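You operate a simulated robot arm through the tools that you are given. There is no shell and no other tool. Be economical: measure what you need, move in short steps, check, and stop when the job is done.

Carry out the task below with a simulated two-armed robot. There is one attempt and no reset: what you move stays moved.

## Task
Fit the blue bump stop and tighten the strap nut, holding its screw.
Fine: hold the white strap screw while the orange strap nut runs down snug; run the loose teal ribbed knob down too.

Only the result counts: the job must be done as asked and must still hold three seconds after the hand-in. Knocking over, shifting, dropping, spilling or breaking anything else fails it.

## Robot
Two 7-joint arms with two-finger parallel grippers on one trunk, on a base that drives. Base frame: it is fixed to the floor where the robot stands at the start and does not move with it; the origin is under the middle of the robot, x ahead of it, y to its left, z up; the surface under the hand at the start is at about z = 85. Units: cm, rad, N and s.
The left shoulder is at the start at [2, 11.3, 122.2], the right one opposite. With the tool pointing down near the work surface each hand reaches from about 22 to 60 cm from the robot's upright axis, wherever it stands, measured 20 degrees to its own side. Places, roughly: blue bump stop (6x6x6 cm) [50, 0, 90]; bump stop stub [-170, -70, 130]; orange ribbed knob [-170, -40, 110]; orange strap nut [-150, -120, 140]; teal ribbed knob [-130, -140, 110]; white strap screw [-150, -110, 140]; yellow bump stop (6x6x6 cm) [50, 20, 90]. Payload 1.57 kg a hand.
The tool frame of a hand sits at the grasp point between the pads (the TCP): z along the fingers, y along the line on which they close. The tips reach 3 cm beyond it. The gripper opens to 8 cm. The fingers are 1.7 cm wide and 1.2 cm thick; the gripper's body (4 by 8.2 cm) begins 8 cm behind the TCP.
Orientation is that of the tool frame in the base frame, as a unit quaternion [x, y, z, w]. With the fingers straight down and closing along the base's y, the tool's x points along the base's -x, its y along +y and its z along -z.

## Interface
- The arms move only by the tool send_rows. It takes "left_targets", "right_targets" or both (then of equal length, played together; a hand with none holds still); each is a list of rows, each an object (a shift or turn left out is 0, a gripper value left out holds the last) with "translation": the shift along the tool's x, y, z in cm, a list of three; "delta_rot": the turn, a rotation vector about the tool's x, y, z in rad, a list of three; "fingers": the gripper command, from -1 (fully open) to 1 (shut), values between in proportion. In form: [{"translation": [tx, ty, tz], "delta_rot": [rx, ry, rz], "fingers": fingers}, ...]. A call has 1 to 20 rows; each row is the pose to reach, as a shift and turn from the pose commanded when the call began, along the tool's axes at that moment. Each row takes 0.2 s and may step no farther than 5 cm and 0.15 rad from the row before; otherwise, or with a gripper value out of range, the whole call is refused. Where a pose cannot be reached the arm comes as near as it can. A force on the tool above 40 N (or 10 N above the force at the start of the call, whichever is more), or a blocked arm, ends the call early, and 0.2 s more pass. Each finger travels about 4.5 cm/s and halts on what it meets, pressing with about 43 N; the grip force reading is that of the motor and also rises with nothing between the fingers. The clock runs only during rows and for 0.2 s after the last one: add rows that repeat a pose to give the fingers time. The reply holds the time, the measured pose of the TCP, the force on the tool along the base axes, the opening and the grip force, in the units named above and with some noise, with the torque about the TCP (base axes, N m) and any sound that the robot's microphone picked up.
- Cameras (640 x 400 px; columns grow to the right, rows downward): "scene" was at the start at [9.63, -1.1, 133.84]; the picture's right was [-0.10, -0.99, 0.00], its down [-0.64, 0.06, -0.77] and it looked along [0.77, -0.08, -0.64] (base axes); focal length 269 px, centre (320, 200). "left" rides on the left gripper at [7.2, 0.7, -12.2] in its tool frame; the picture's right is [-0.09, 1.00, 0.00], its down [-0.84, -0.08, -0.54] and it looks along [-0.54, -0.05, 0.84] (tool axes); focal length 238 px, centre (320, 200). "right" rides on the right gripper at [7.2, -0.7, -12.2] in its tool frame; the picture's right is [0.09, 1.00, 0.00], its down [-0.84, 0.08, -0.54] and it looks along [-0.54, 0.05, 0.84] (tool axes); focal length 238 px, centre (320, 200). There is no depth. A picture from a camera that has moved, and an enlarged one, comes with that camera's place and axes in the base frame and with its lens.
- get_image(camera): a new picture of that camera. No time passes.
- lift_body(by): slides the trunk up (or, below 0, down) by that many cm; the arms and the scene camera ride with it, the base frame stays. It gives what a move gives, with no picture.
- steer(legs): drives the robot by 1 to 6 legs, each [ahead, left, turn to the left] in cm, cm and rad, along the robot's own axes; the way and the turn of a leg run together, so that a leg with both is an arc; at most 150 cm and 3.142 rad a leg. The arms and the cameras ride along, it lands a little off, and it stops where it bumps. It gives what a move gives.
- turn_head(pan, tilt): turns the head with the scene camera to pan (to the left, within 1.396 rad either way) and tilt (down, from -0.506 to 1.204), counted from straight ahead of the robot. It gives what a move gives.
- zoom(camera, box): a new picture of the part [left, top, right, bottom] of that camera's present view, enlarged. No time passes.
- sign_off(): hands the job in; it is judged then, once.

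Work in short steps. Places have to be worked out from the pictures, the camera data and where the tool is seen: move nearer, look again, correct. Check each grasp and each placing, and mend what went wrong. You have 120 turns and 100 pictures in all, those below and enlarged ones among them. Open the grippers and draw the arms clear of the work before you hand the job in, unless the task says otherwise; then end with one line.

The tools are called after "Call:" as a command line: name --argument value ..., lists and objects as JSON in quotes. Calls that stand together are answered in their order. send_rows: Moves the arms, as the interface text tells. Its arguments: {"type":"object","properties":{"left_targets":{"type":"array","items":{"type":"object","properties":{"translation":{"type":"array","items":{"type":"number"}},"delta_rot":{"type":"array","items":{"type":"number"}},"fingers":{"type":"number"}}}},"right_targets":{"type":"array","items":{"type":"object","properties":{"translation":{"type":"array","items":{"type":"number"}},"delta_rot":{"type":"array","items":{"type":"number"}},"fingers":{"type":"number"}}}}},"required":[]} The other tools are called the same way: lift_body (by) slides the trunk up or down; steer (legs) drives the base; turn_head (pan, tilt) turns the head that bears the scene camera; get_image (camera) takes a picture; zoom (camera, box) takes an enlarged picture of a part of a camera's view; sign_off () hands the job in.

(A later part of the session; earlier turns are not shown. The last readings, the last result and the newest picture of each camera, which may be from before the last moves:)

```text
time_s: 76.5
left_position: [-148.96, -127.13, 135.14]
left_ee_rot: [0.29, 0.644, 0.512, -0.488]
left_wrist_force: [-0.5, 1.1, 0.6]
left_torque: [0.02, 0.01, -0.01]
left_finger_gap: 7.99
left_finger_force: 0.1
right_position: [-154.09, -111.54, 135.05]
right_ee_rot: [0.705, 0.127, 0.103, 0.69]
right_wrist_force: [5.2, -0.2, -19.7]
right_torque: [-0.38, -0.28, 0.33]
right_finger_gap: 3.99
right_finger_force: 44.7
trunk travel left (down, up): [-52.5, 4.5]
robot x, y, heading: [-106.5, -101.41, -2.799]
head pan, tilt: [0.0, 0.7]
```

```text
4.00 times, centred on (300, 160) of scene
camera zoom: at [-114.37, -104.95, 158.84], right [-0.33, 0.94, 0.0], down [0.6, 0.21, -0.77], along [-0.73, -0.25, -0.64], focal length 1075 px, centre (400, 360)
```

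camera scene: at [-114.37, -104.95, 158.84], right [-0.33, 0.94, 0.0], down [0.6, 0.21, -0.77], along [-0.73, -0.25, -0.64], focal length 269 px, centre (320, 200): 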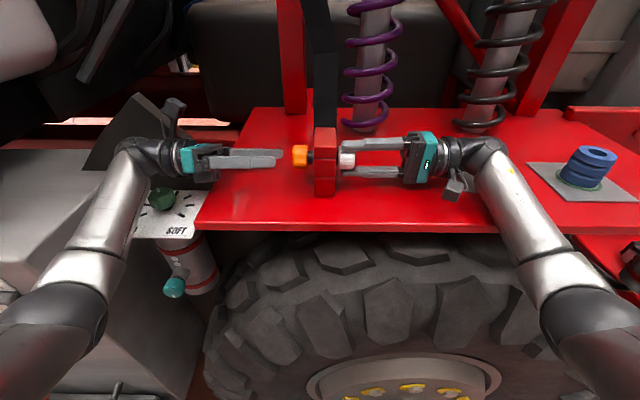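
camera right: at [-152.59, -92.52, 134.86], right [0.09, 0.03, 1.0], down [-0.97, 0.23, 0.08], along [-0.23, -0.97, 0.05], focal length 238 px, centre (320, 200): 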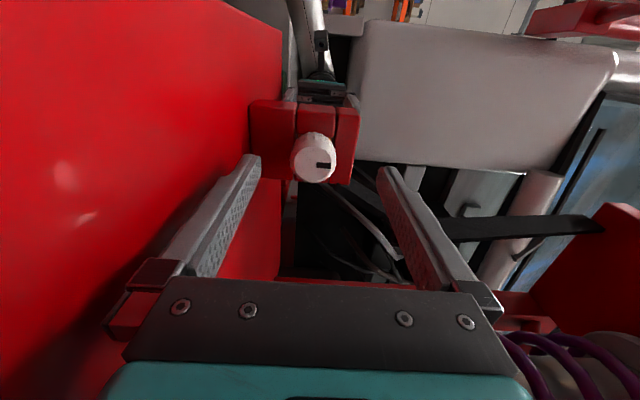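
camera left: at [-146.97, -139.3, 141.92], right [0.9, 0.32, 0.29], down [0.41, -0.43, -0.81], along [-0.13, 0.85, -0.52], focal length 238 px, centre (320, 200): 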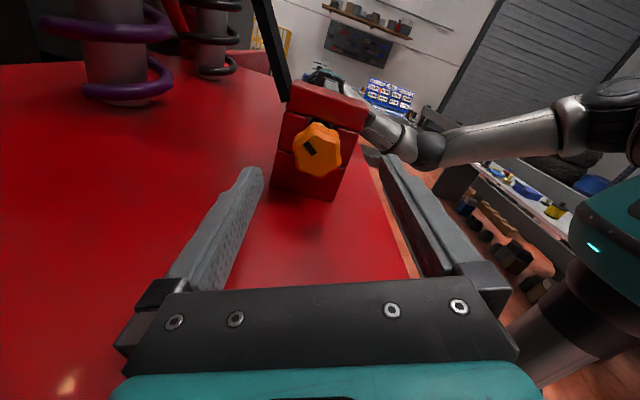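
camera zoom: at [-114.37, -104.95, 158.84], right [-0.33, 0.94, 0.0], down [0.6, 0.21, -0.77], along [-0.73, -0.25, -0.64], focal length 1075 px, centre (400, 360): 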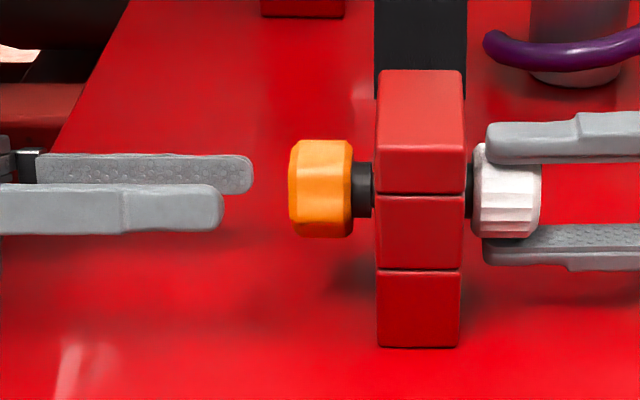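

The nut is a six-lobed knob and is centred in the left hand, with flats facing the fingers. Advance 4.7 cm and close on it.

Call:
send_rows --left_targets '[{"translation": [0.05, 0, 2.4]}, {"translation": [0.1, 0, 4.7]}, {"translation": [0.1, 0, 4.7]}, {"translation": [0.1, 0, 4.7], "fingers": 1}, {"translation": [0.1, 0, 4.7]}, {"translation": [0.1, 0, 4.7]}, {"translation": [0.1, 0, 4.7]}, {"translation": [0.1, 0, 4.7]}]'

Call:
zoom --camera "scene" --box '[220, 110, 380, 210]'

```text
time_s: 78.3
left_position: [-150.78, -122.85, 135.1]
left_ee_rot: [0.289, 0.645, 0.51, -0.489]
left_wrist_force: [-20.6, -2.3, -8.8]
left_torque: [-0.14, -0.04, -0.06]
left_finger_gap: 4.12
left_finger_force: 39.2
right_position: [-153.98, -111.56, 135.12]
right_ee_rot: [0.705, 0.127, 0.103, 0.69]
right_wrist_force: [7.5, -0.6, -19.6]
right_torque: [-0.47, -0.25, 0.02]
right_finger_gap: 3.97
right_finger_force: 45.0
trunk travel left (down, up): [-52.5, 4.5]
robot x, y, heading: [-106.3, -101.66, -2.803]
head pan, tilt: [0.0, 0.7]
```

```text
4.00 times, centred on (300, 160) of scene
camera zoom: at [-114.4, -104.98, 158.84], right [-0.33, 0.94, 0.0], down [0.6, 0.21, -0.77], along [-0.73, -0.25, -0.64], focal length 1075 px, centre (400, 360)
```

zoom: 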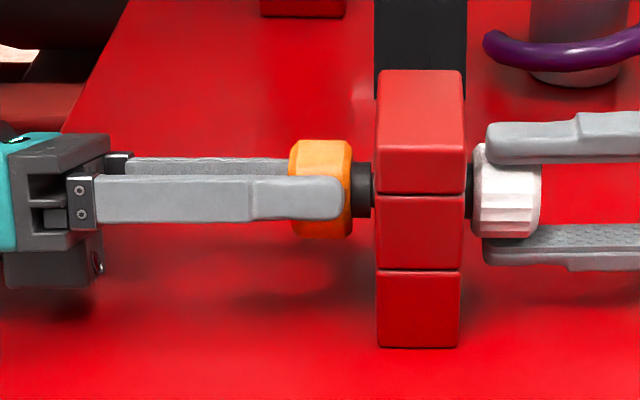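

Gripped, with ~20 N side load; relieve by -0.25 in tool y, then start turning clockwise (+z) 0.75 rad.

Call:
send_rows --left_targets '[{"translation": [0, -0.12, 0]}, {"translation": [0, -0.25, 0]}, {"translation": [0, -0.25, 0], "delta_rot": [0, 0, 0.15]}, {"translation": [0, -0.25, 0], "delta_rot": [0, 0, 0.3]}, {"translation": [0, -0.25, 0.0], "delta_rot": [0, 0, 0.45]}, {"translation": [0, -0.25, 0.0], "delta_rot": [0, 0, 0.6]}, {"translation": [0, -0.25, 0], "delta_rot": [0, 0, 0.75]}]'

Call:
zoom --camera "left" --box '[240, 80, 400, 200]'

```text
time_s: 79.9
left_position: [-150.6, -122.75, 135.1]
left_ee_rot: [-0.509, -0.491, -0.298, 0.642]
left_wrist_force: [2.8, 2.8, -9.5]
left_torque: [0.42, 0.14, -0.64]
left_finger_gap: 4.1
left_finger_force: 44.9
right_position: [-154.06, -111.54, 135.12]
right_ee_rot: [0.705, 0.127, 0.102, 0.69]
right_wrist_force: [4.8, 2.1, -19.9]
right_torque: [-0.38, -0.2, 0.32]
right_finger_gap: 3.96
right_finger_force: 45.0
trunk travel left (down, up): [-52.5, 4.5]
robot x, y, heading: [-106.45, -101.15, -2.802]
head pan, tilt: [0.0, 0.7]
```

```text
3.33 times, centred on (320, 140) of left
camera zoom: at [-143.73, -133.21, 141.47], right [0.85, 0.29, -0.44], down [-0.18, -0.63, -0.75], along [-0.5, 0.72, -0.48], focal length 794 px, centre (320, 400)
```

zoom: 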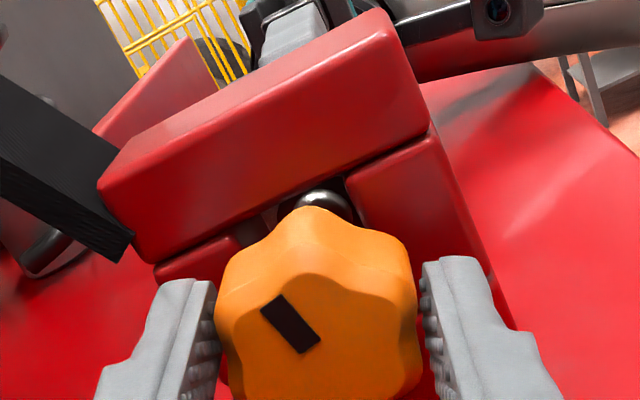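

The nut follows the hand freely. Finish this stroke (+1.34 rad), then open slightly.

Call:
send_rows --left_targets '[{"delta_rot": [0, 0, 0.15]}, {"delta_rot": [0, 0, 0.3]}, {"delta_rot": [0, 0, 0.45]}, {"delta_rot": [0, 0, 0.6]}, {"delta_rot": [0, 0, 0.75]}, {"delta_rot": [0, 0, 0.9]}, {"delta_rot": [0, 0, 1.05]}, {"delta_rot": [0, 0, 1.2]}, {"delta_rot": [0, 0, 1.344]}, {"delta_rot": [0, 0, 1.344]}]'

Call:
zoom --camera "scene" --box '[220, 110, 380, 210]'

```text
time_s: 82.1
left_position: [-150.91, -122.82, 134.98]
left_ee_rot: [0.703, 0.069, -0.169, -0.687]
left_wrist_force: [0.4, 7.7, -14.4]
left_torque: [-0.04, -0.31, 0.4]
left_finger_gap: 4.0
left_finger_force: 45.3
right_position: [-154.18, -111.52, 135.14]
right_ee_rot: [0.705, 0.127, 0.102, 0.69]
right_wrist_force: [5.3, -11.0, -17.7]
right_torque: [-0.49, -0.17, 0.2]
right_finger_gap: 4.0
right_finger_force: 44.7
trunk travel left (down, up): [-52.5, 4.5]
robot x, y, heading: [-105.92, -101.67, -2.803]
head pan, tilt: [0.0, 0.7]
```

```text
4.00 times, centred on (300, 160) of scene
camera zoom: at [-114.37, -104.93, 158.83], right [-0.33, 0.94, 0.0], down [0.6, 0.21, -0.77], along [-0.73, -0.25, -0.64], focal length 1075 px, centre (400, 360)
```

zoom: 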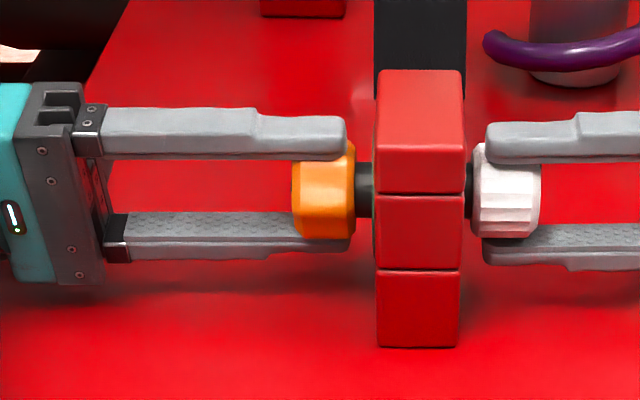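

The nut advanced ~0.15 cm. Open, roll back 2.094 rad (two lobes), and regrip in one call.

Call:
send_rows --left_targets '[{"translation": [0, 0, 0], "fingers": -0.4}, {"translation": [0, 0, 0]}, {"delta_rot": [0, 0, -0.15]}, {"delta_rot": [0, 0, -0.3]}, {"delta_rot": [0, 0, -0.45]}, {"delta_rot": [0, 0, -0.6]}, {"delta_rot": [0, 0, -0.75]}, {"delta_rot": [0, 0, -0.9]}, {"delta_rot": [0, 0, -1.05]}, {"delta_rot": [0, 0, -1.2]}, {"delta_rot": [0, 0, -1.35]}, {"delta_rot": [0, 0, -1.5]}, {"delta_rot": [0, 0, -1.65]}, {"delta_rot": [0, 0, -1.8]}, {"delta_rot": [0, 0, -1.95]}, {"delta_rot": [0, 0, -2.094]}, {"delta_rot": [0, 0, -2.094]}]'

Call:
zoom --camera "left" --box '[240, 80, 400, 200]'

Call:
zoom --camera "scene" --box '[280, 130, 360, 190]'

```text
time_s: 85.7
left_position: [-150.82, -122.83, 135.21]
left_ee_rot: [0.291, 0.644, 0.512, -0.489]
left_wrist_force: [0.7, 1.3, 0.3]
left_torque: [0.0, 0.01, 0.03]
left_finger_gap: 5.61
left_finger_force: 0.1
right_position: [-154.16, -111.49, 134.98]
right_ee_rot: [0.706, 0.127, 0.101, 0.69]
right_wrist_force: [4.3, -1.8, -17.6]
right_torque: [-0.39, -0.35, 0.17]
right_finger_gap: 3.96
right_finger_force: 45.1
trunk travel left (down, up): [-52.5, 4.5]
robot x, y, heading: [-106.55, -101.54, -2.801]
head pan, tilt: [0.0, 0.7]
```

```text
3.33 times, centred on (320, 140) of left
camera zoom: at [-148.82, -134.98, 141.96], right [0.9, 0.32, 0.29], down [0.41, -0.43, -0.81], along [-0.13, 0.85, -0.52], focal length 794 px, centre (320, 400)
```

zoom: 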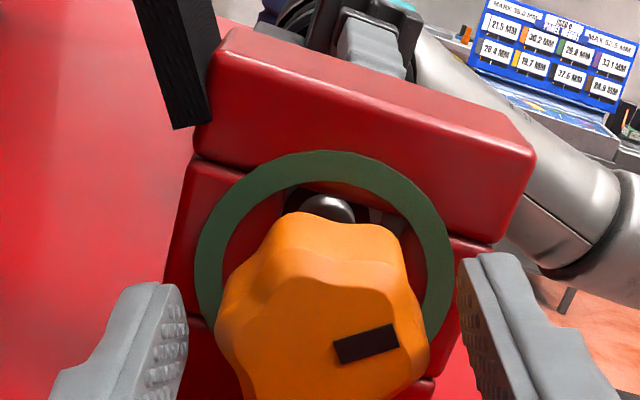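

```text
6.67 times, centred on (320, 160) of scene
camera zoom: at [-114.36, -104.95, 158.84], right [-0.33, 0.94, 0.0], down [0.6, 0.21, -0.77], along [-0.73, -0.25, -0.64], focal length 1791 px, centre (320, 467)
```

zoom: 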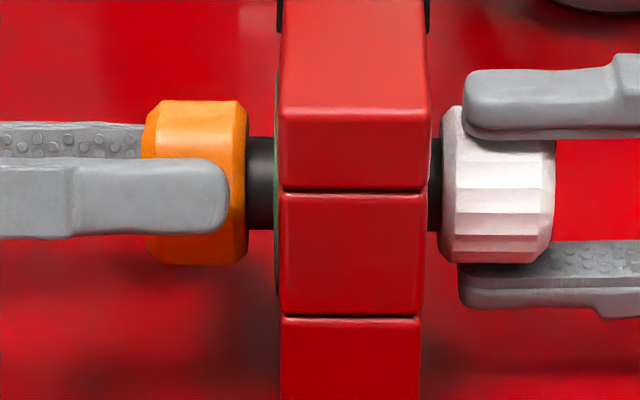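

A green ring has appeared around the nut: it is snug, screw held. Open both hands and draw back along the bolt axis.

Call:
send_rows --left_targets '[{"translation": [0, 0, 0], "fingers": -1}, {"translation": [0, 0, 0]}, {"translation": [0, 0, -4]}, {"translation": [0, 0, -8]}, {"translation": [0, 0, -11]}]' --right_targets '[{"translation": [0, 0, 0], "fingers": -1}, {"translation": [0, 0, 0]}, {"translation": [0, 0, 0]}, {"translation": [0, 0, -4]}, {"translation": [0, 0, -6]}]'

Call:
turn_head --pan 0.6 --tilt 0.8

Call:
get_image --camera "scene"

```text
time_s: 86.9
left_position: [-147.59, -133.22, 134.79]
left_ee_rot: [0.291, 0.644, 0.513, -0.487]
left_wrist_force: [-0.1, 0.0, -0.5]
left_torque: [0.01, 0.04, -0.02]
left_finger_gap: 7.99
left_finger_force: 0.0
right_position: [-156.76, -105.6, 134.6]
right_ee_rot: [0.705, 0.123, 0.105, 0.691]
right_wrist_force: [-0.1, 0.7, -0.1]
right_torque: [0.0, -0.05, 0.0]
right_finger_gap: 8.0
right_finger_force: 0.0
trunk travel left (down, up): [-52.5, 4.5]
robot x, y, heading: [-106.22, -101.86, -2.8]
head pan, tilt: [0.0, 0.7]
```

```text
time_s: 87.9
left_position: [-147.71, -133.2, 134.96]
left_ee_rot: [0.291, 0.645, 0.512, -0.487]
left_wrist_force: [-1.2, -0.5, -0.1]
left_torque: [0.04, 0.0, 0.02]
left_finger_gap: 8.03
left_finger_force: 0.1
right_position: [-156.7, -105.62, 134.92]
right_ee_rot: [0.704, 0.124, 0.103, 0.692]
right_wrist_force: [-0.6, 1.1, -0.3]
right_torque: [0.0, 0.02, 0.02]
right_finger_gap: 8.02
right_finger_force: 0.0
trunk travel left (down, up): [-52.5, 4.5]
robot x, y, heading: [-106.3, -101.36, -2.808]
head pan, tilt: [0.6, 0.799]
```

```text
33 pictures are left
camera scene: at [-111.88, -108.54, 157.96], right [-0.81, 0.59, 0.0], down [0.43, 0.58, -0.7], along [-0.41, -0.56, -0.72], focal length 269 px, centre (320, 200)
```

scene: 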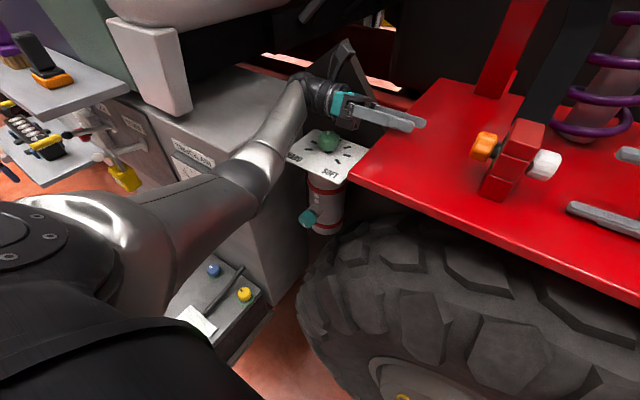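

Nut done. The teal knob is at about (-133,-142.4,111.5), facing outward from the truck. I'll raise both hands 5 cm, back off 25 cm, shift left a bit and look.

Call:
send_rows --left_targets '[{"translation": [2.3, 1, -2]}, {"translation": [4.6, 2, -2]}]' --right_targets '[{"translation": [0, 2.5, 0]}, {"translation": [0, 5, 0]}]'

Call:
steer --legs '[[-25, 0, 0]]'

Call:
turn_head --pan 0.45 --tilt 0.6

Call:
get_image --camera "scene"

```text
time_s: 88.5
left_position: [-147.05, -134.73, 139.9]
left_ee_rot: [0.291, 0.645, 0.512, -0.487]
left_wrist_force: [0.0, 0.2, 0.2]
left_torque: [-0.01, 0.02, -0.05]
left_finger_gap: 8.03
left_finger_force: 0.0
right_position: [-156.39, -105.6, 139.87]
right_ee_rot: [0.703, 0.125, 0.106, 0.692]
right_wrist_force: [-0.6, -0.4, 0.5]
right_torque: [0.01, 0.03, 0.01]
right_finger_gap: 8.01
right_finger_force: 0.1
trunk travel left (down, up): [-52.5, 4.5]
robot x, y, heading: [-106.37, -101.38, -2.803]
head pan, tilt: [0.6, 0.799]
```

```text
time_s: 90.3
left_position: [-123.38, -126.41, 139.92]
left_ee_rot: [0.29, 0.645, 0.512, -0.487]
left_wrist_force: [1.6, -0.3, -0.1]
left_torque: [-0.03, -0.01, 0.03]
left_finger_gap: 7.99
left_finger_force: 0.0
right_position: [-132.84, -97.51, 139.87]
right_ee_rot: [0.704, 0.126, 0.104, 0.691]
right_wrist_force: [1.0, 0.1, 0.1]
right_torque: [0.0, 0.01, -0.03]
right_finger_gap: 8.0
right_finger_force: 0.2
trunk travel left (down, up): [-52.5, 4.5]
robot x, y, heading: [-82.47, -93.01, -2.804]
head pan, tilt: [0.6, 0.799]
```

```text
time_s: 91.0
left_position: [-123.41, -126.64, 139.77]
left_ee_rot: [0.29, 0.645, 0.512, -0.488]
left_wrist_force: [-0.5, 0.1, 0.0]
left_torque: [0.0, -0.01, -0.01]
left_finger_gap: 8.02
left_finger_force: 0.1
right_position: [-132.84, -97.46, 139.94]
right_ee_rot: [0.704, 0.125, 0.105, 0.691]
right_wrist_force: [0.3, -0.7, -0.5]
right_torque: [0.01, 0.0, 0.01]
right_finger_gap: 8.0
right_finger_force: 0.0
trunk travel left (down, up): [-52.5, 4.5]
robot x, y, heading: [-82.54, -92.92, -2.806]
head pan, tilt: [0.45, 0.6]
```

```text
32 pictures are left
camera scene: at [-89.78, -100.07, 159.64], right [-0.71, 0.71, 0.0], down [0.4, 0.4, -0.82], along [-0.58, -0.58, -0.57], focal length 269 px, centre (320, 200)
```

scene: 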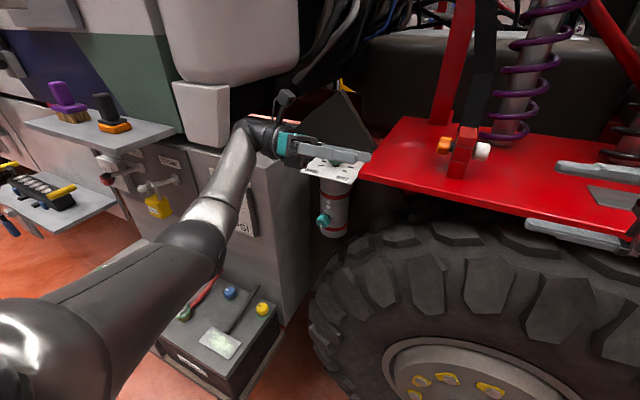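

Knob confirmed at ≈ (-133.1,-142.6,111.5). Zoom to check clearance to the grey cabinet and the knob's axis.

Call:
zoom --camera "scene" --box '[230, 130, 400, 330]'

Call:
zoom --camera "scene" --box '[295, 170, 365, 250]'

```text
2.00 times, centred on (315, 230) of scene
camera zoom: at [-89.78, -100.07, 159.64], right [-0.71, 0.71, 0.0], down [0.4, 0.4, -0.82], along [-0.58, -0.58, -0.57], focal length 537 px, centre (330, 140)
```

zoom: 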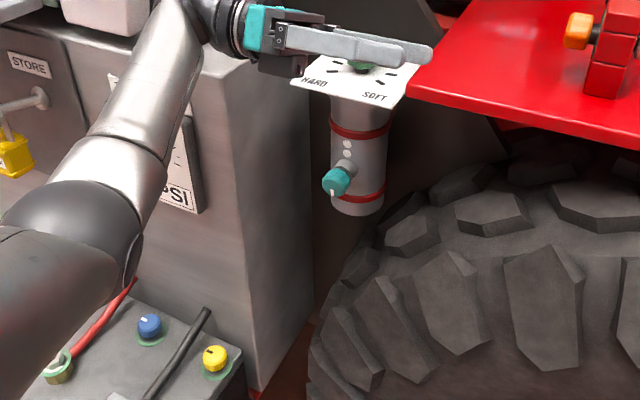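

```text
5.00 times, centred on (330, 210) of scene
camera zoom: at [-89.78, -100.07, 159.64], right [-0.71, 0.71, 0.0], down [0.4, 0.4, -0.82], along [-0.58, -0.58, -0.57], focal length 1343 px, centre (270, 150)
```

zoom: 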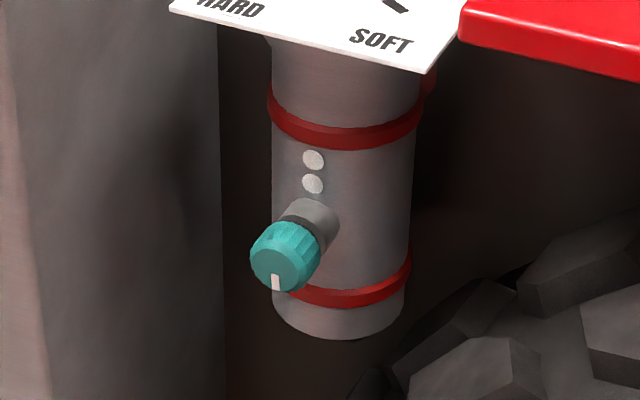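

Geometry: knob axis points straight out from the truck; cabinet side is ≥7 cm to its left. I'll rotate the left hand in place to point forward (camera up), and bring the right hand neutral/back later; both stay high.

Call:
send_rows --left_targets '[{"delta_rot": [0.141, 0.0277, 0.0277]}, {"delta_rot": [0.2816, 0.0555, 0.0555]}, {"delta_rot": [0.4225, 0.0832, 0.0832]}, {"delta_rot": [0.5633, 0.1109, 0.1109]}, {"delta_rot": [0.7041, 0.1386, 0.1386]}, {"delta_rot": [0.8449, 0.1664, 0.1664]}, {"delta_rot": [0.9857, 0.1941, 0.1941]}, {"delta_rot": [1.1265, 0.2218, 0.2218]}, {"delta_rot": [1.2674, 0.2495, 0.2495]}, {"delta_rot": [1.4082, 0.2773, 0.2773]}, {"delta_rot": [1.549, 0.305, 0.305]}, {"delta_rot": [1.549, 0.305, 0.305]}]'

Call:
get_image --camera "scene"

```text
time_s: 93.6
left_position: [-122.72, -128.18, 140.42]
left_ee_rot: [-0.093, 0.697, -0.161, -0.693]
left_wrist_force: [0.4, -0.6, -0.8]
left_torque: [0.0, 0.01, 0.02]
left_finger_gap: 8.0
left_finger_force: 0.0
right_position: [-132.85, -97.42, 139.96]
right_ee_rot: [0.704, 0.125, 0.104, 0.691]
right_wrist_force: [-0.3, 0.2, 1.4]
right_torque: [-0.01, 0.01, 0.0]
right_finger_gap: 8.0
right_finger_force: 0.1
trunk travel left (down, up): [-52.5, 4.5]
robot x, y, heading: [-82.89, -92.84, -2.805]
head pan, tilt: [0.45, 0.6]
```

```text
29 pictures are left
camera scene: at [-89.76, -100.05, 159.65], right [-0.71, 0.71, 0.0], down [0.4, 0.4, -0.83], along [-0.58, -0.58, -0.56], focal length 269 px, centre (320, 200)
```

scene: 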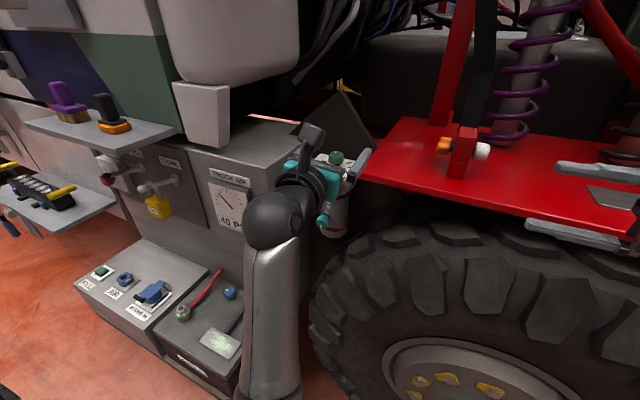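

Left hand points forward. Retract the right hand toward the robot, then shift the base left 10 cm, then lower the trunk 27 cm.

Call:
send_rows --right_targets '[{"translation": [4.5, 0, 0]}, {"translation": [9, 0, 0]}, {"translation": [13, 0, 0]}, {"translation": [13, 0, 0]}]'

Call:
steer --legs '[[0, 10, 0]]'

Call:
lift_body --by -27

Call:
get_image --camera "scene"

Call:
get_image --camera "left"

```text
time_s: 94.6
left_position: [-122.93, -128.12, 140.38]
left_ee_rot: [-0.093, 0.697, -0.161, -0.693]
left_wrist_force: [-0.4, -0.2, 0.1]
left_torque: [0.01, 0.0, -0.01]
left_finger_gap: 8.0
left_finger_force: 0.2
right_position: [-120.6, -93.05, 139.3]
right_ee_rot: [0.704, 0.123, 0.104, 0.692]
right_wrist_force: [-1.3, 1.0, -0.5]
right_torque: [-0.02, -0.02, 0.0]
right_finger_gap: 8.0
right_finger_force: 0.1
trunk travel left (down, up): [-52.5, 4.5]
robot x, y, heading: [-82.57, -92.99, -2.802]
head pan, tilt: [0.45, 0.6]
```

```text
time_s: 95.8
left_position: [-119.55, -137.54, 140.36]
left_ee_rot: [-0.094, 0.696, -0.159, -0.693]
left_wrist_force: [-0.7, 0.2, 0.1]
left_torque: [0.01, -0.02, 0.01]
left_finger_gap: 7.99
left_finger_force: 0.0
right_position: [-117.17, -102.6, 139.29]
right_ee_rot: [0.705, 0.124, 0.104, 0.691]
right_wrist_force: [-0.6, 0.0, -0.3]
right_torque: [-0.02, 0.0, 0.0]
right_finger_gap: 7.98
right_finger_force: 0.2
trunk travel left (down, up): [-52.5, 4.5]
robot x, y, heading: [-79.25, -102.85, -2.806]
head pan, tilt: [0.45, 0.6]
```

```text
time_s: 98.5
left_position: [-119.54, -137.55, 113.39]
left_ee_rot: [-0.092, 0.696, -0.161, -0.693]
left_wrist_force: [-0.3, 0.6, -0.3]
left_torque: [0.0, 0.0, 0.01]
left_finger_gap: 8.0
left_finger_force: 0.2
right_position: [-117.3, -102.62, 112.43]
right_ee_rot: [0.705, 0.125, 0.103, 0.691]
right_wrist_force: [-0.3, 0.0, -0.4]
right_torque: [-0.01, -0.01, -0.03]
right_finger_gap: 8.01
right_finger_force: 0.1
trunk travel left (down, up): [-25.5, 31.5]
robot x, y, heading: [-79.52, -102.74, -2.809]
head pan, tilt: [0.45, 0.6]
```

```text
28 pictures are left
camera scene: at [-86.48, -109.44, 132.66], right [-0.71, 0.71, 0.0], down [0.4, 0.4, -0.83], along [-0.58, -0.58, -0.56], focal length 269 px, centre (320, 200)
```

scene: 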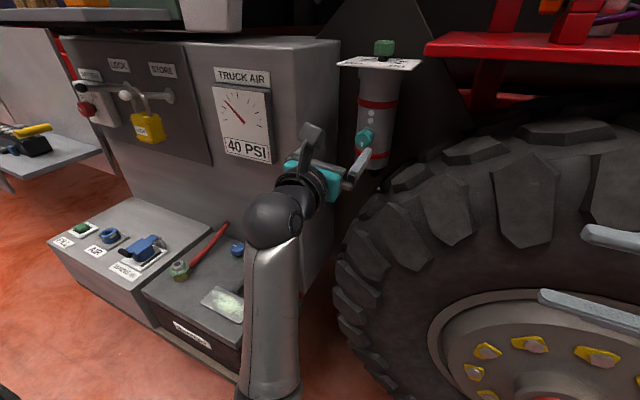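

```text
27 pictures are left
camera left: at [-108.62, -131.89, 120.31], right [-0.35, 0.92, -0.19], down [0.55, 0.04, -0.83], along [-0.76, -0.39, -0.52], focal length 238 px, centre (320, 200)
```

left: 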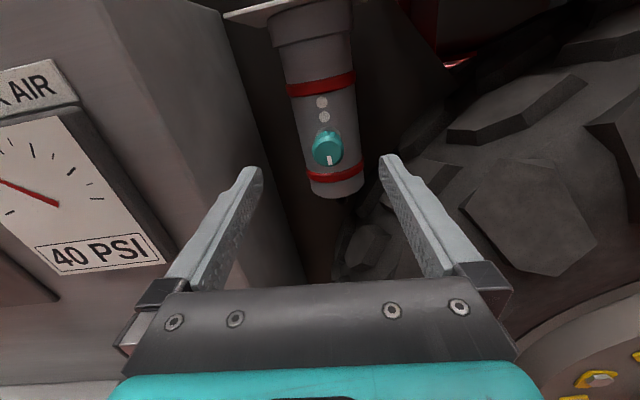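

Great view: knob is about 2.3 cm below and 0.5 cm right of the tool axis. Correct that and roll back -1.05 rad before approaching.

Call:
send_rows --left_targets '[{"translation": [-0.6, 0.2, 0.5], "delta_rot": [0, 0, -0.15]}, {"translation": [-1.2, 0.4, 1], "delta_rot": [0, 0, -0.3]}, {"translation": [-1.8, 0.5, 2], "delta_rot": [0, 0, -0.45]}, {"translation": [-2.3, 0.5, 3], "delta_rot": [0, 0, -0.6]}, {"translation": [-2.3, 0.5, 4], "delta_rot": [0, 0, -0.75]}, {"translation": [-2.3, 0.5, 5], "delta_rot": [0, 0, -0.9]}, {"translation": [-2.3, 0.5, 6], "delta_rot": [0, 0, -1.05]}, {"translation": [-2.3, 0.5, 6], "delta_rot": [0, 0, -1.05]}]'

Call:
get_image --camera "left"

Call:
zoom --camera "scene" --box '[270, 60, 430, 200]'

```text
time_s: 99.1
left_position: [-118.91, -141.15, 112.94]
left_ee_rot: [0.128, -0.689, 0.159, 0.696]
left_wrist_force: [0.8, -0.1, -0.4]
left_torque: [-0.02, 0.0, 0.0]
left_finger_gap: 8.0
left_finger_force: 0.1
right_position: [-117.26, -102.59, 112.27]
right_ee_rot: [0.705, 0.125, 0.104, 0.69]
right_wrist_force: [0.2, 0.3, -0.6]
right_torque: [0.01, 0.0, -0.03]
right_finger_gap: 8.0
right_finger_force: 0.1
trunk travel left (down, up): [-25.5, 31.5]
robot x, y, heading: [-79.43, -102.33, -2.802]
head pan, tilt: [0.45, 0.6]
stopped in row 2 (left hand): the arm was blocked; the commanded pose is now the measured one
```

```text
26 pictures are left
camera left: at [-108.05, -135.3, 119.84], right [-0.4, 0.91, -0.13], down [0.53, 0.11, -0.84], along [-0.75, -0.4, -0.52], focal length 238 px, centre (320, 200)
```

left: 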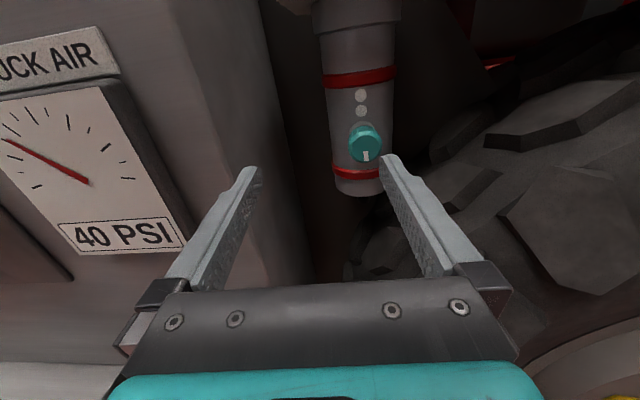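

```text
2.86 times, centred on (350, 130) of scene
camera zoom: at [-86.47, -109.44, 132.65], right [-0.71, 0.71, 0.0], down [0.4, 0.4, -0.83], along [-0.58, -0.58, -0.56], focal length 768 px, centre (234, 400)
```

zoom: 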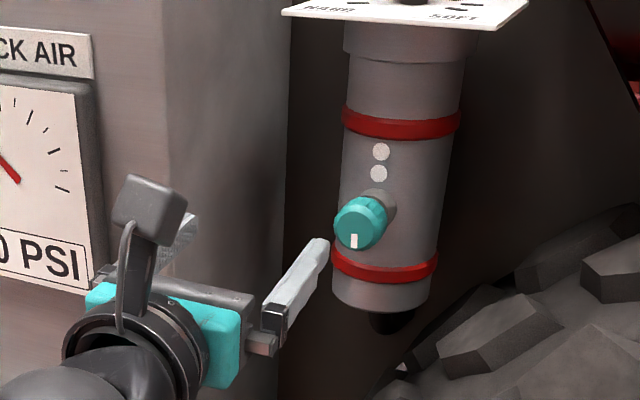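

Rolling further that way is blocked, so I'll keep camera-up and turn from here. Re-align: shift right ~4.2, down 1.6, forward 5.3 with a small yaw correction.

Call:
send_rows --left_targets '[{"translation": [-0.5, 2, 0], "delta_rot": [-0.03, 0, 0]}, {"translation": [-1, 4.23, 0], "delta_rot": [-0.07, 0, 0]}, {"translation": [-1.57, 4.23, 2.5], "delta_rot": [-0.07, 0, 0]}, {"translation": [-1.57, 4.23, 5.3], "delta_rot": [-0.07, 0, 0]}, {"translation": [-1.57, 4.23, 5.3], "delta_rot": [-0.07, 0, 0]}]'

Call:
get_image --camera "left"

```text
time_s: 99.8
left_position: [-119.8, -140.89, 112.23]
left_ee_rot: [-0.059, 0.696, -0.208, -0.684]
left_wrist_force: [0.1, 0.4, -0.4]
left_torque: [0.0, 0.01, 0.0]
left_finger_gap: 7.97
left_finger_force: 0.1
right_position: [-117.15, -102.64, 112.42]
right_ee_rot: [0.704, 0.124, 0.104, 0.691]
right_wrist_force: [0.3, 0.3, -0.5]
right_torque: [-0.01, 0.01, 0.02]
right_finger_gap: 7.98
right_finger_force: 0.0
trunk travel left (down, up): [-25.5, 31.5]
robot x, y, heading: [-79.33, -102.76, -2.808]
head pan, tilt: [0.45, 0.6]
stopped in row 3 (left hand): the arm was blocked; the commanded pose is now the measured one
```

```text
24 pictures are left
camera left: at [-109.21, -134.27, 118.91], right [-0.36, 0.88, -0.3], down [0.58, -0.04, -0.81], along [-0.73, -0.47, -0.5], focal length 238 px, centre (320, 200)
```

left: 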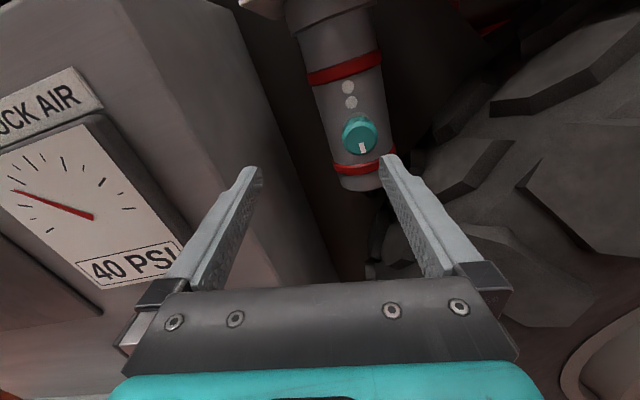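

Blocked again: the forearm hangs low, perhaps touching the side box below. I'll look down at the elbow region.

Call:
turn_head --pan 0.6 --tilt 0.95

Call:
get_image --camera "scene"

```text
time_s: 100.6
left_position: [-119.88, -140.94, 112.26]
left_ee_rot: [-0.058, 0.697, -0.207, -0.684]
left_wrist_force: [0.1, 0.3, -0.1]
left_torque: [0.02, 0.02, 0.0]
left_finger_gap: 8.0
left_finger_force: 0.0
right_position: [-117.36, -102.53, 112.4]
right_ee_rot: [0.705, 0.123, 0.103, 0.691]
right_wrist_force: [0.2, -0.3, 0.0]
right_torque: [0.0, 0.03, 0.01]
right_finger_gap: 8.01
right_finger_force: 0.1
trunk travel left (down, up): [-25.5, 31.5]
robot x, y, heading: [-79.43, -102.79, -2.806]
head pan, tilt: [0.6, 0.949]
```

```text
23 pictures are left
camera scene: at [-84.55, -109.06, 129.82], right [-0.8, 0.59, 0.0], down [0.48, 0.65, -0.58], along [-0.35, -0.47, -0.81], focal length 269 px, centre (320, 200)
```

scene: 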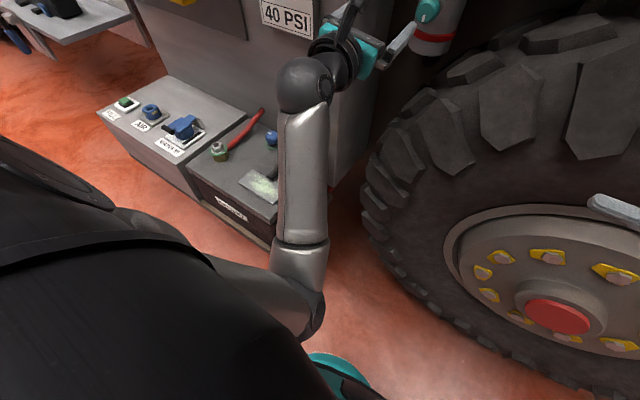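

The arm is folded close to a joint limit; pointing forward should work better extended. I'll back the base 8 cm and 3 cm right, then extend the left hand forward.

Call:
steer --legs '[[-8, -3, 0]]'

Call:
send_rows --left_targets '[{"translation": [0, 0, 3]}, {"translation": [0, 0, 6]}, {"translation": [0, 0, 8]}, {"translation": [0, 0, 8]}]'

Call:
get_image --camera "left"

```text
time_s: 101.7
left_position: [-113.29, -135.29, 112.27]
left_ee_rot: [-0.059, 0.696, -0.207, -0.685]
left_wrist_force: [-0.7, 0.1, -0.8]
left_torque: [-0.01, -0.02, 0.02]
left_finger_gap: 8.01
left_finger_force: 0.1
right_position: [-110.64, -96.97, 112.39]
right_ee_rot: [0.704, 0.124, 0.102, 0.692]
right_wrist_force: [0.4, -1.2, -0.6]
right_torque: [0.01, -0.01, -0.03]
right_finger_gap: 7.98
right_finger_force: 0.1
trunk travel left (down, up): [-25.5, 31.5]
robot x, y, heading: [-73.19, -97.36, -2.804]
head pan, tilt: [0.6, 0.949]
```

```text
time_s: 102.7
left_position: [-120.04, -139.98, 112.8]
left_ee_rot: [-0.052, 0.697, -0.232, -0.676]
left_wrist_force: [0.6, 0.4, 0.0]
left_torque: [0.02, 0.03, -0.01]
left_finger_gap: 8.0
left_finger_force: 0.1
right_position: [-110.69, -97.05, 112.39]
right_ee_rot: [0.704, 0.124, 0.103, 0.691]
right_wrist_force: [-0.9, -0.4, 0.2]
right_torque: [-0.02, 0.02, 0.0]
right_finger_gap: 7.98
right_finger_force: 0.0
trunk travel left (down, up): [-25.5, 31.5]
robot x, y, heading: [-72.68, -97.12, -2.808]
head pan, tilt: [0.6, 0.949]
```

```text
22 pictures are left
camera left: at [-109.64, -132.84, 119.2], right [-0.38, 0.86, -0.34], down [0.59, -0.06, -0.8], along [-0.71, -0.51, -0.49], focal length 238 px, centre (320, 200)
```

left: 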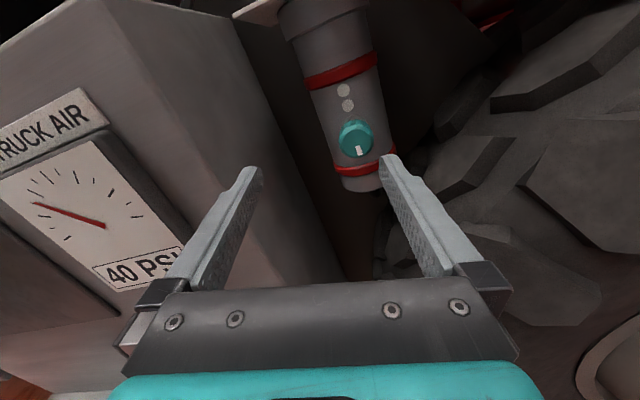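

Forward motion works now. Knob face refined to (-132.1,-141.6,111.1). Move to a pre-grasp 6.5 cm in front of it with a small yaw correction.

Call:
send_rows --left_targets '[{"translation": [-0.3, 0.8, 2]}, {"translation": [-0.6, 1.6, 3.5], "delta_rot": [-0.02, 0.005, 0]}, {"translation": [-0.9, 2.4, 5.2], "delta_rot": [-0.04, 0.01, 0]}, {"translation": [-1.03, 3.24, 5.2], "delta_rot": [-0.064, 0.017, 0]}, {"translation": [-1.03, 3.24, 5.2], "delta_rot": [-0.064, 0.017, 0]}]'

Call:
get_image --camera "left"

```text
time_s: 103.9
left_position: [-125.75, -139.74, 111.3]
left_ee_rot: [-0.032, 0.696, -0.21, -0.685]
left_wrist_force: [0.3, -0.1, -0.5]
left_torque: [-0.02, 0.0, -0.01]
left_finger_gap: 8.0
left_finger_force: 0.0
right_position: [-110.66, -96.92, 112.35]
right_ee_rot: [0.704, 0.123, 0.103, 0.691]
right_wrist_force: [0.9, 0.6, -0.1]
right_torque: [-0.01, 0.03, 0.02]
right_finger_gap: 8.01
right_finger_force: 0.1
trunk travel left (down, up): [-25.5, 31.5]
robot x, y, heading: [-72.83, -97.01, -2.812]
head pan, tilt: [0.6, 0.949]
```

```text
21 pictures are left
camera left: at [-115.01, -133.19, 117.66], right [-0.33, 0.88, -0.34], down [0.58, -0.09, -0.81], along [-0.74, -0.46, -0.49], focal length 238 px, centre (320, 200)
```

left: 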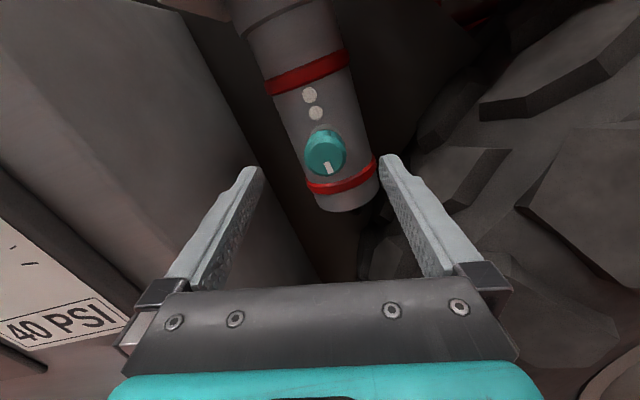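

Well aligned. Apply the small offset (-0.2,+0.5), and try rolling back -0.9 rad here to gain stroke.

Call:
send_rows --left_targets '[{"translation": [-0.2, 0.5, 0], "delta_rot": [0, -0.03, 0]}, {"translation": [-0.2, 0.5, 0], "delta_rot": [0, -0.03, -0.14]}, {"translation": [-0.2, 0.5, 0], "delta_rot": [0, -0.03, -0.28]}, {"translation": [-0.2, 0.5, 0], "delta_rot": [0, -0.03, -0.42]}, {"translation": [-0.2, 0.5, 0], "delta_rot": [0, -0.03, -0.56]}, {"translation": [-0.2, 0.5, 0], "delta_rot": [0, -0.03, -0.7]}, {"translation": [-0.2, 0.5, 0], "delta_rot": [0, -0.03, -0.84]}, {"translation": [-0.2, 0.5, 0], "delta_rot": [0, -0.03, -0.9]}]'

Call:
zoom --camera "left" --box '[240, 80, 400, 200]'

```text
time_s: 105.9
left_position: [-125.19, -141.11, 111.02]
left_ee_rot: [0.334, -0.624, -0.091, 0.701]
left_wrist_force: [0.8, 0.3, -0.1]
left_torque: [-0.03, -0.01, -0.02]
left_finger_gap: 8.02
left_finger_force: 0.1
right_position: [-110.77, -97.06, 112.39]
right_ee_rot: [0.705, 0.124, 0.103, 0.691]
right_wrist_force: [-0.3, 0.3, -0.1]
right_torque: [0.02, -0.02, -0.01]
right_finger_gap: 8.0
right_finger_force: 0.0
trunk travel left (down, up): [-25.5, 31.5]
robot x, y, heading: [-72.94, -97.3, -2.81]
head pan, tilt: [0.6, 0.949]
stopped in row 8 (left hand): the arm was blocked; the commanded pose is now the measured one
```

```text
3.33 times, centred on (320, 140) of left
camera zoom: at [-112.63, -140.06, 117.25], right [-0.31, 0.81, 0.5], down [0.36, 0.59, -0.73], along [-0.88, -0.04, -0.47], focal length 794 px, centre (320, 400)
```

zoom: 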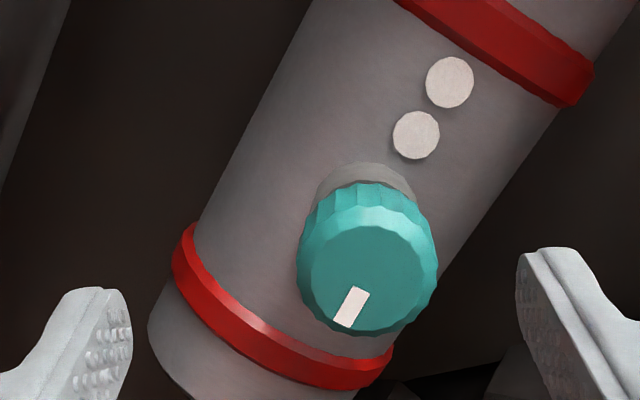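

Rolled to about -0.85 before the limit. Now correct lateral (-1.04,+1.16), back off roll 0.1, advance 6.1 cm and grip the knob.

Call:
send_rows --left_targets '[{"translation": [-0.5, 0.6, 0], "delta_rot": [0, 0, 0.05]}, {"translation": [-1.04, 1.16, 0], "delta_rot": [0, 0, 0.1]}, {"translation": [-1.04, 1.16, 2.5], "delta_rot": [0, 0, 0.1]}, {"translation": [-1.04, 1.16, 4.5], "delta_rot": [0, 0, 0.1]}, {"translation": [-1.04, 1.16, 4.5], "delta_rot": [0, 0, 0.1]}]'

Call:
zoom --camera "left" --box '[240, 80, 400, 200]'

```text
time_s: 107.1
left_position: [-130.18, -140.93, 110.78]
left_ee_rot: [0.302, -0.64, -0.058, 0.704]
left_wrist_force: [-0.3, -0.2, 0.0]
left_torque: [-0.01, -0.03, -0.03]
left_finger_gap: 7.99
left_finger_force: 0.0
right_position: [-110.75, -97.09, 112.37]
right_ee_rot: [0.704, 0.124, 0.103, 0.692]
right_wrist_force: [-0.2, 0.5, 0.2]
right_torque: [-0.01, -0.03, -0.02]
right_finger_gap: 8.02
right_finger_force: 0.1
trunk travel left (down, up): [-25.5, 31.5]
robot x, y, heading: [-72.95, -97.32, -2.804]
head pan, tilt: [0.6, 0.949]
```

```text
3.33 times, centred on (320, 140) of left
camera zoom: at [-117.71, -139.39, 117.29], right [-0.32, 0.85, 0.42], down [0.38, 0.52, -0.76], along [-0.87, -0.08, -0.49], focal length 794 px, centre (320, 400)
```

zoom: 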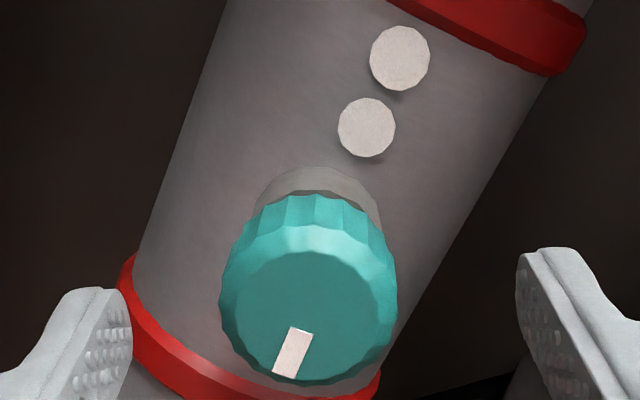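

Nearly centred (x +0.1, y -0.15). Advance 1.6 cm and close.

Call:
send_rows --left_targets '[{"translation": [0.1, -0.15, 0.8]}, {"translation": [0.1, -0.15, 1.6]}, {"translation": [0.1, -0.15, 1.6], "fingers": 1}, {"translation": [0.1, -0.15, 1.6]}, {"translation": [0.1, -0.15, 1.6]}, {"translation": [0.1, -0.15, 1.6]}, {"translation": [0.1, -0.15, 1.6]}]'

Call:
zoom --camera "left" --box '[240, 100, 400, 220]'

```text
time_s: 108.7
left_position: [-131.59, -141.75, 110.78]
left_ee_rot: [0.304, -0.64, -0.057, 0.704]
left_wrist_force: [-1.0, -1.9, -0.3]
left_torque: [-0.09, 0.26, -0.48]
left_finger_gap: 3.73
left_finger_force: 37.0
right_position: [-110.67, -97.02, 112.38]
right_ee_rot: [0.705, 0.124, 0.103, 0.691]
right_wrist_force: [-0.8, 0.1, 0.0]
right_torque: [0.02, 0.02, -0.02]
right_finger_gap: 8.0
right_finger_force: 0.1
trunk travel left (down, up): [-25.5, 31.5]
robot x, y, heading: [-73.12, -96.94, -2.807]
head pan, tilt: [0.6, 0.949]
```

```text
3.33 times, centred on (320, 160) of left
camera zoom: at [-119.14, -140.19, 117.29], right [-0.32, 0.85, 0.42], down [0.38, 0.52, -0.76], along [-0.86, -0.08, -0.49], focal length 794 px, centre (320, 333)
```

zoom: 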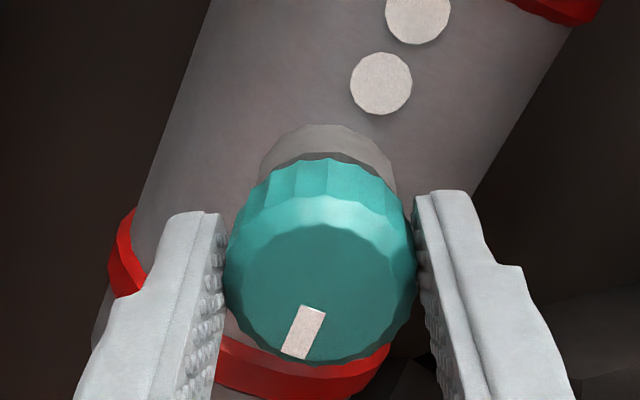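

Clean grip with negligible side load. Turn clockwise 1.5 rad and check.

Call:
send_rows --left_targets '[{"delta_rot": [0, 0, 0.15]}, {"delta_rot": [0, 0, 0.3]}, {"delta_rot": [0, 0, 0.45]}, {"delta_rot": [0, 0, 0.6]}, {"delta_rot": [0, 0, 0.75]}, {"delta_rot": [0, 0, 0.9]}, {"delta_rot": [0, 0, 1.05]}, {"delta_rot": [0, 0, 1.2]}, {"delta_rot": [0, 0, 1.35]}, {"delta_rot": [0, 0, 1.5]}]'

Call:
zoom --camera "left" --box '[240, 100, 400, 220]'

```text
time_s: 110.9
left_position: [-131.77, -141.51, 110.76]
left_ee_rot: [0.218, 0.675, -0.437, -0.553]
left_wrist_force: [-8.4, 8.5, -2.8]
left_torque: [-0.03, 0.26, -1.32]
left_finger_gap: 3.69
left_finger_force: 43.0
right_position: [-110.88, -96.73, 112.38]
right_ee_rot: [0.704, 0.124, 0.104, 0.691]
right_wrist_force: [-0.4, -0.6, -0.1]
right_torque: [0.01, 0.01, -0.01]
right_finger_gap: 8.02
right_finger_force: 0.2
trunk travel left (down, up): [-25.5, 31.5]
robot x, y, heading: [-72.96, -96.93, -2.808]
head pan, tilt: [0.6, 0.949]
```

```text
3.33 times, centred on (320, 160) of left
camera zoom: at [-122.65, -131.15, 114.14], right [-0.16, 0.45, -0.88], down [0.77, -0.5, -0.4], along [-0.62, -0.74, -0.26], focal length 794 px, centre (320, 333)
```

zoom: 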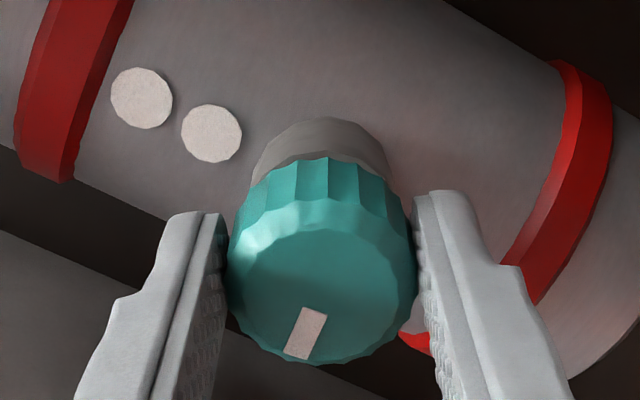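

Knob turns with the hand; no green yet. Turn another 0.6 rad.

Call:
send_rows --left_targets '[{"delta_rot": [0, 0, 0.15]}, {"delta_rot": [0, 0, 0.3]}, {"delta_rot": [0, 0, 0.45]}, {"delta_rot": [0, 0, 0.6]}]'

Call:
zoom --camera "left" --box '[240, 100, 400, 220]'

```text
time_s: 111.9
left_position: [-131.64, -141.77, 110.45]
left_ee_rot: [0.406, 0.582, -0.582, -0.398]
left_wrist_force: [-8.3, 5.3, -8.8]
left_torque: [0.58, 0.1, 0.03]
left_finger_gap: 3.62
left_finger_force: 42.7
right_position: [-110.92, -96.98, 112.36]
right_ee_rot: [0.704, 0.123, 0.103, 0.691]
right_wrist_force: [-0.2, 0.2, 0.1]
right_torque: [-0.02, -0.02, 0.0]
right_finger_gap: 8.0
right_finger_force: 0.1
trunk travel left (down, up): [-25.5, 31.5]
robot x, y, heading: [-72.84, -97.1, -2.811]
head pan, tilt: [0.6, 0.949]
```

```text
3.33 times, centred on (320, 160) of left
camera zoom: at [-122.86, -130.62, 109.82], right [0.04, -0.09, -0.99], down [0.8, -0.59, 0.09], along [-0.6, -0.8, 0.05], focal length 794 px, centre (320, 333)
```

zoom: 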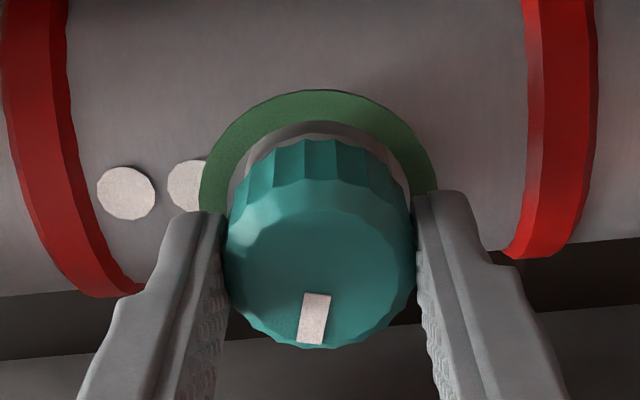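

Green ring: the knob is down. Open, withdraw a little along the axis, then back the base away.

Call:
send_rows --left_targets '[{"translation": [0, 0, 0], "fingers": -1}, {"translation": [0, 0, 0]}, {"translation": [0, 0, 0]}, {"translation": [0, 0, 0]}, {"translation": [0, 0, -2]}, {"translation": [0, 0, -4]}]'

Call:
steer --legs '[[-25, 0, 0]]'

Call:
turn_head --pan 0.1 --tilt 0.3

Call:
get_image --camera "scene"

```text
time_s: 113.3
left_position: [-127.71, -140.27, 111.01]
left_ee_rot: [-0.405, -0.581, 0.582, 0.4]
left_wrist_force: [0.0, 0.7, -0.2]
left_torque: [-0.02, -0.02, 0.0]
left_finger_gap: 8.01
left_finger_force: 0.1
right_position: [-110.71, -97.12, 112.37]
right_ee_rot: [0.704, 0.124, 0.104, 0.692]
right_wrist_force: [0.2, 0.3, -1.2]
right_torque: [0.0, 0.0, -0.01]
right_finger_gap: 8.0
right_finger_force: 0.0
trunk travel left (down, up): [-25.5, 31.5]
robot x, y, heading: [-72.34, -97.17, -2.81]
head pan, tilt: [0.6, 0.949]
```

```text
time_s: 115.1
left_position: [-103.87, -132.04, 111.01]
left_ee_rot: [-0.404, -0.581, 0.583, 0.4]
left_wrist_force: [0.7, 0.0, 0.8]
left_torque: [0.01, -0.03, 0.0]
left_finger_gap: 7.98
left_finger_force: 0.1
right_position: [-86.63, -88.76, 112.38]
right_ee_rot: [0.705, 0.124, 0.103, 0.691]
right_wrist_force: [-0.1, -0.3, -0.2]
right_torque: [0.02, -0.03, -0.03]
right_finger_gap: 7.98
right_finger_force: 0.1
trunk travel left (down, up): [-25.5, 31.5]
robot x, y, heading: [-48.97, -88.97, -2.81]
head pan, tilt: [0.6, 0.949]
```

```text
time_s: 116.2
left_position: [-103.96, -132.13, 110.94]
left_ee_rot: [-0.404, -0.581, 0.583, 0.4]
left_wrist_force: [-0.7, -0.7, 0.9]
left_torque: [-0.01, -0.01, 0.03]
left_finger_gap: 8.01
left_finger_force: 0.1
right_position: [-86.81, -88.74, 112.38]
right_ee_rot: [0.704, 0.124, 0.103, 0.691]
right_wrist_force: [-0.1, -0.8, 0.0]
right_torque: [-0.02, 0.0, -0.01]
right_finger_gap: 7.99
right_finger_force: 0.0
trunk travel left (down, up): [-25.5, 31.5]
robot x, y, heading: [-48.71, -88.82, -2.809]
head pan, tilt: [0.099, 0.3]
```

```text
15 pictures are left
camera scene: at [-58.27, -93.35, 135.39], right [-0.42, 0.91, 0.0], down [0.27, 0.12, -0.95], along [-0.87, -0.4, -0.3], focal length 269 px, centre (320, 200)
```

scene: 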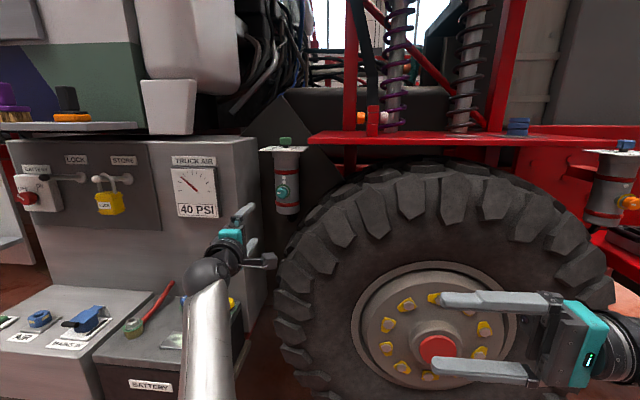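

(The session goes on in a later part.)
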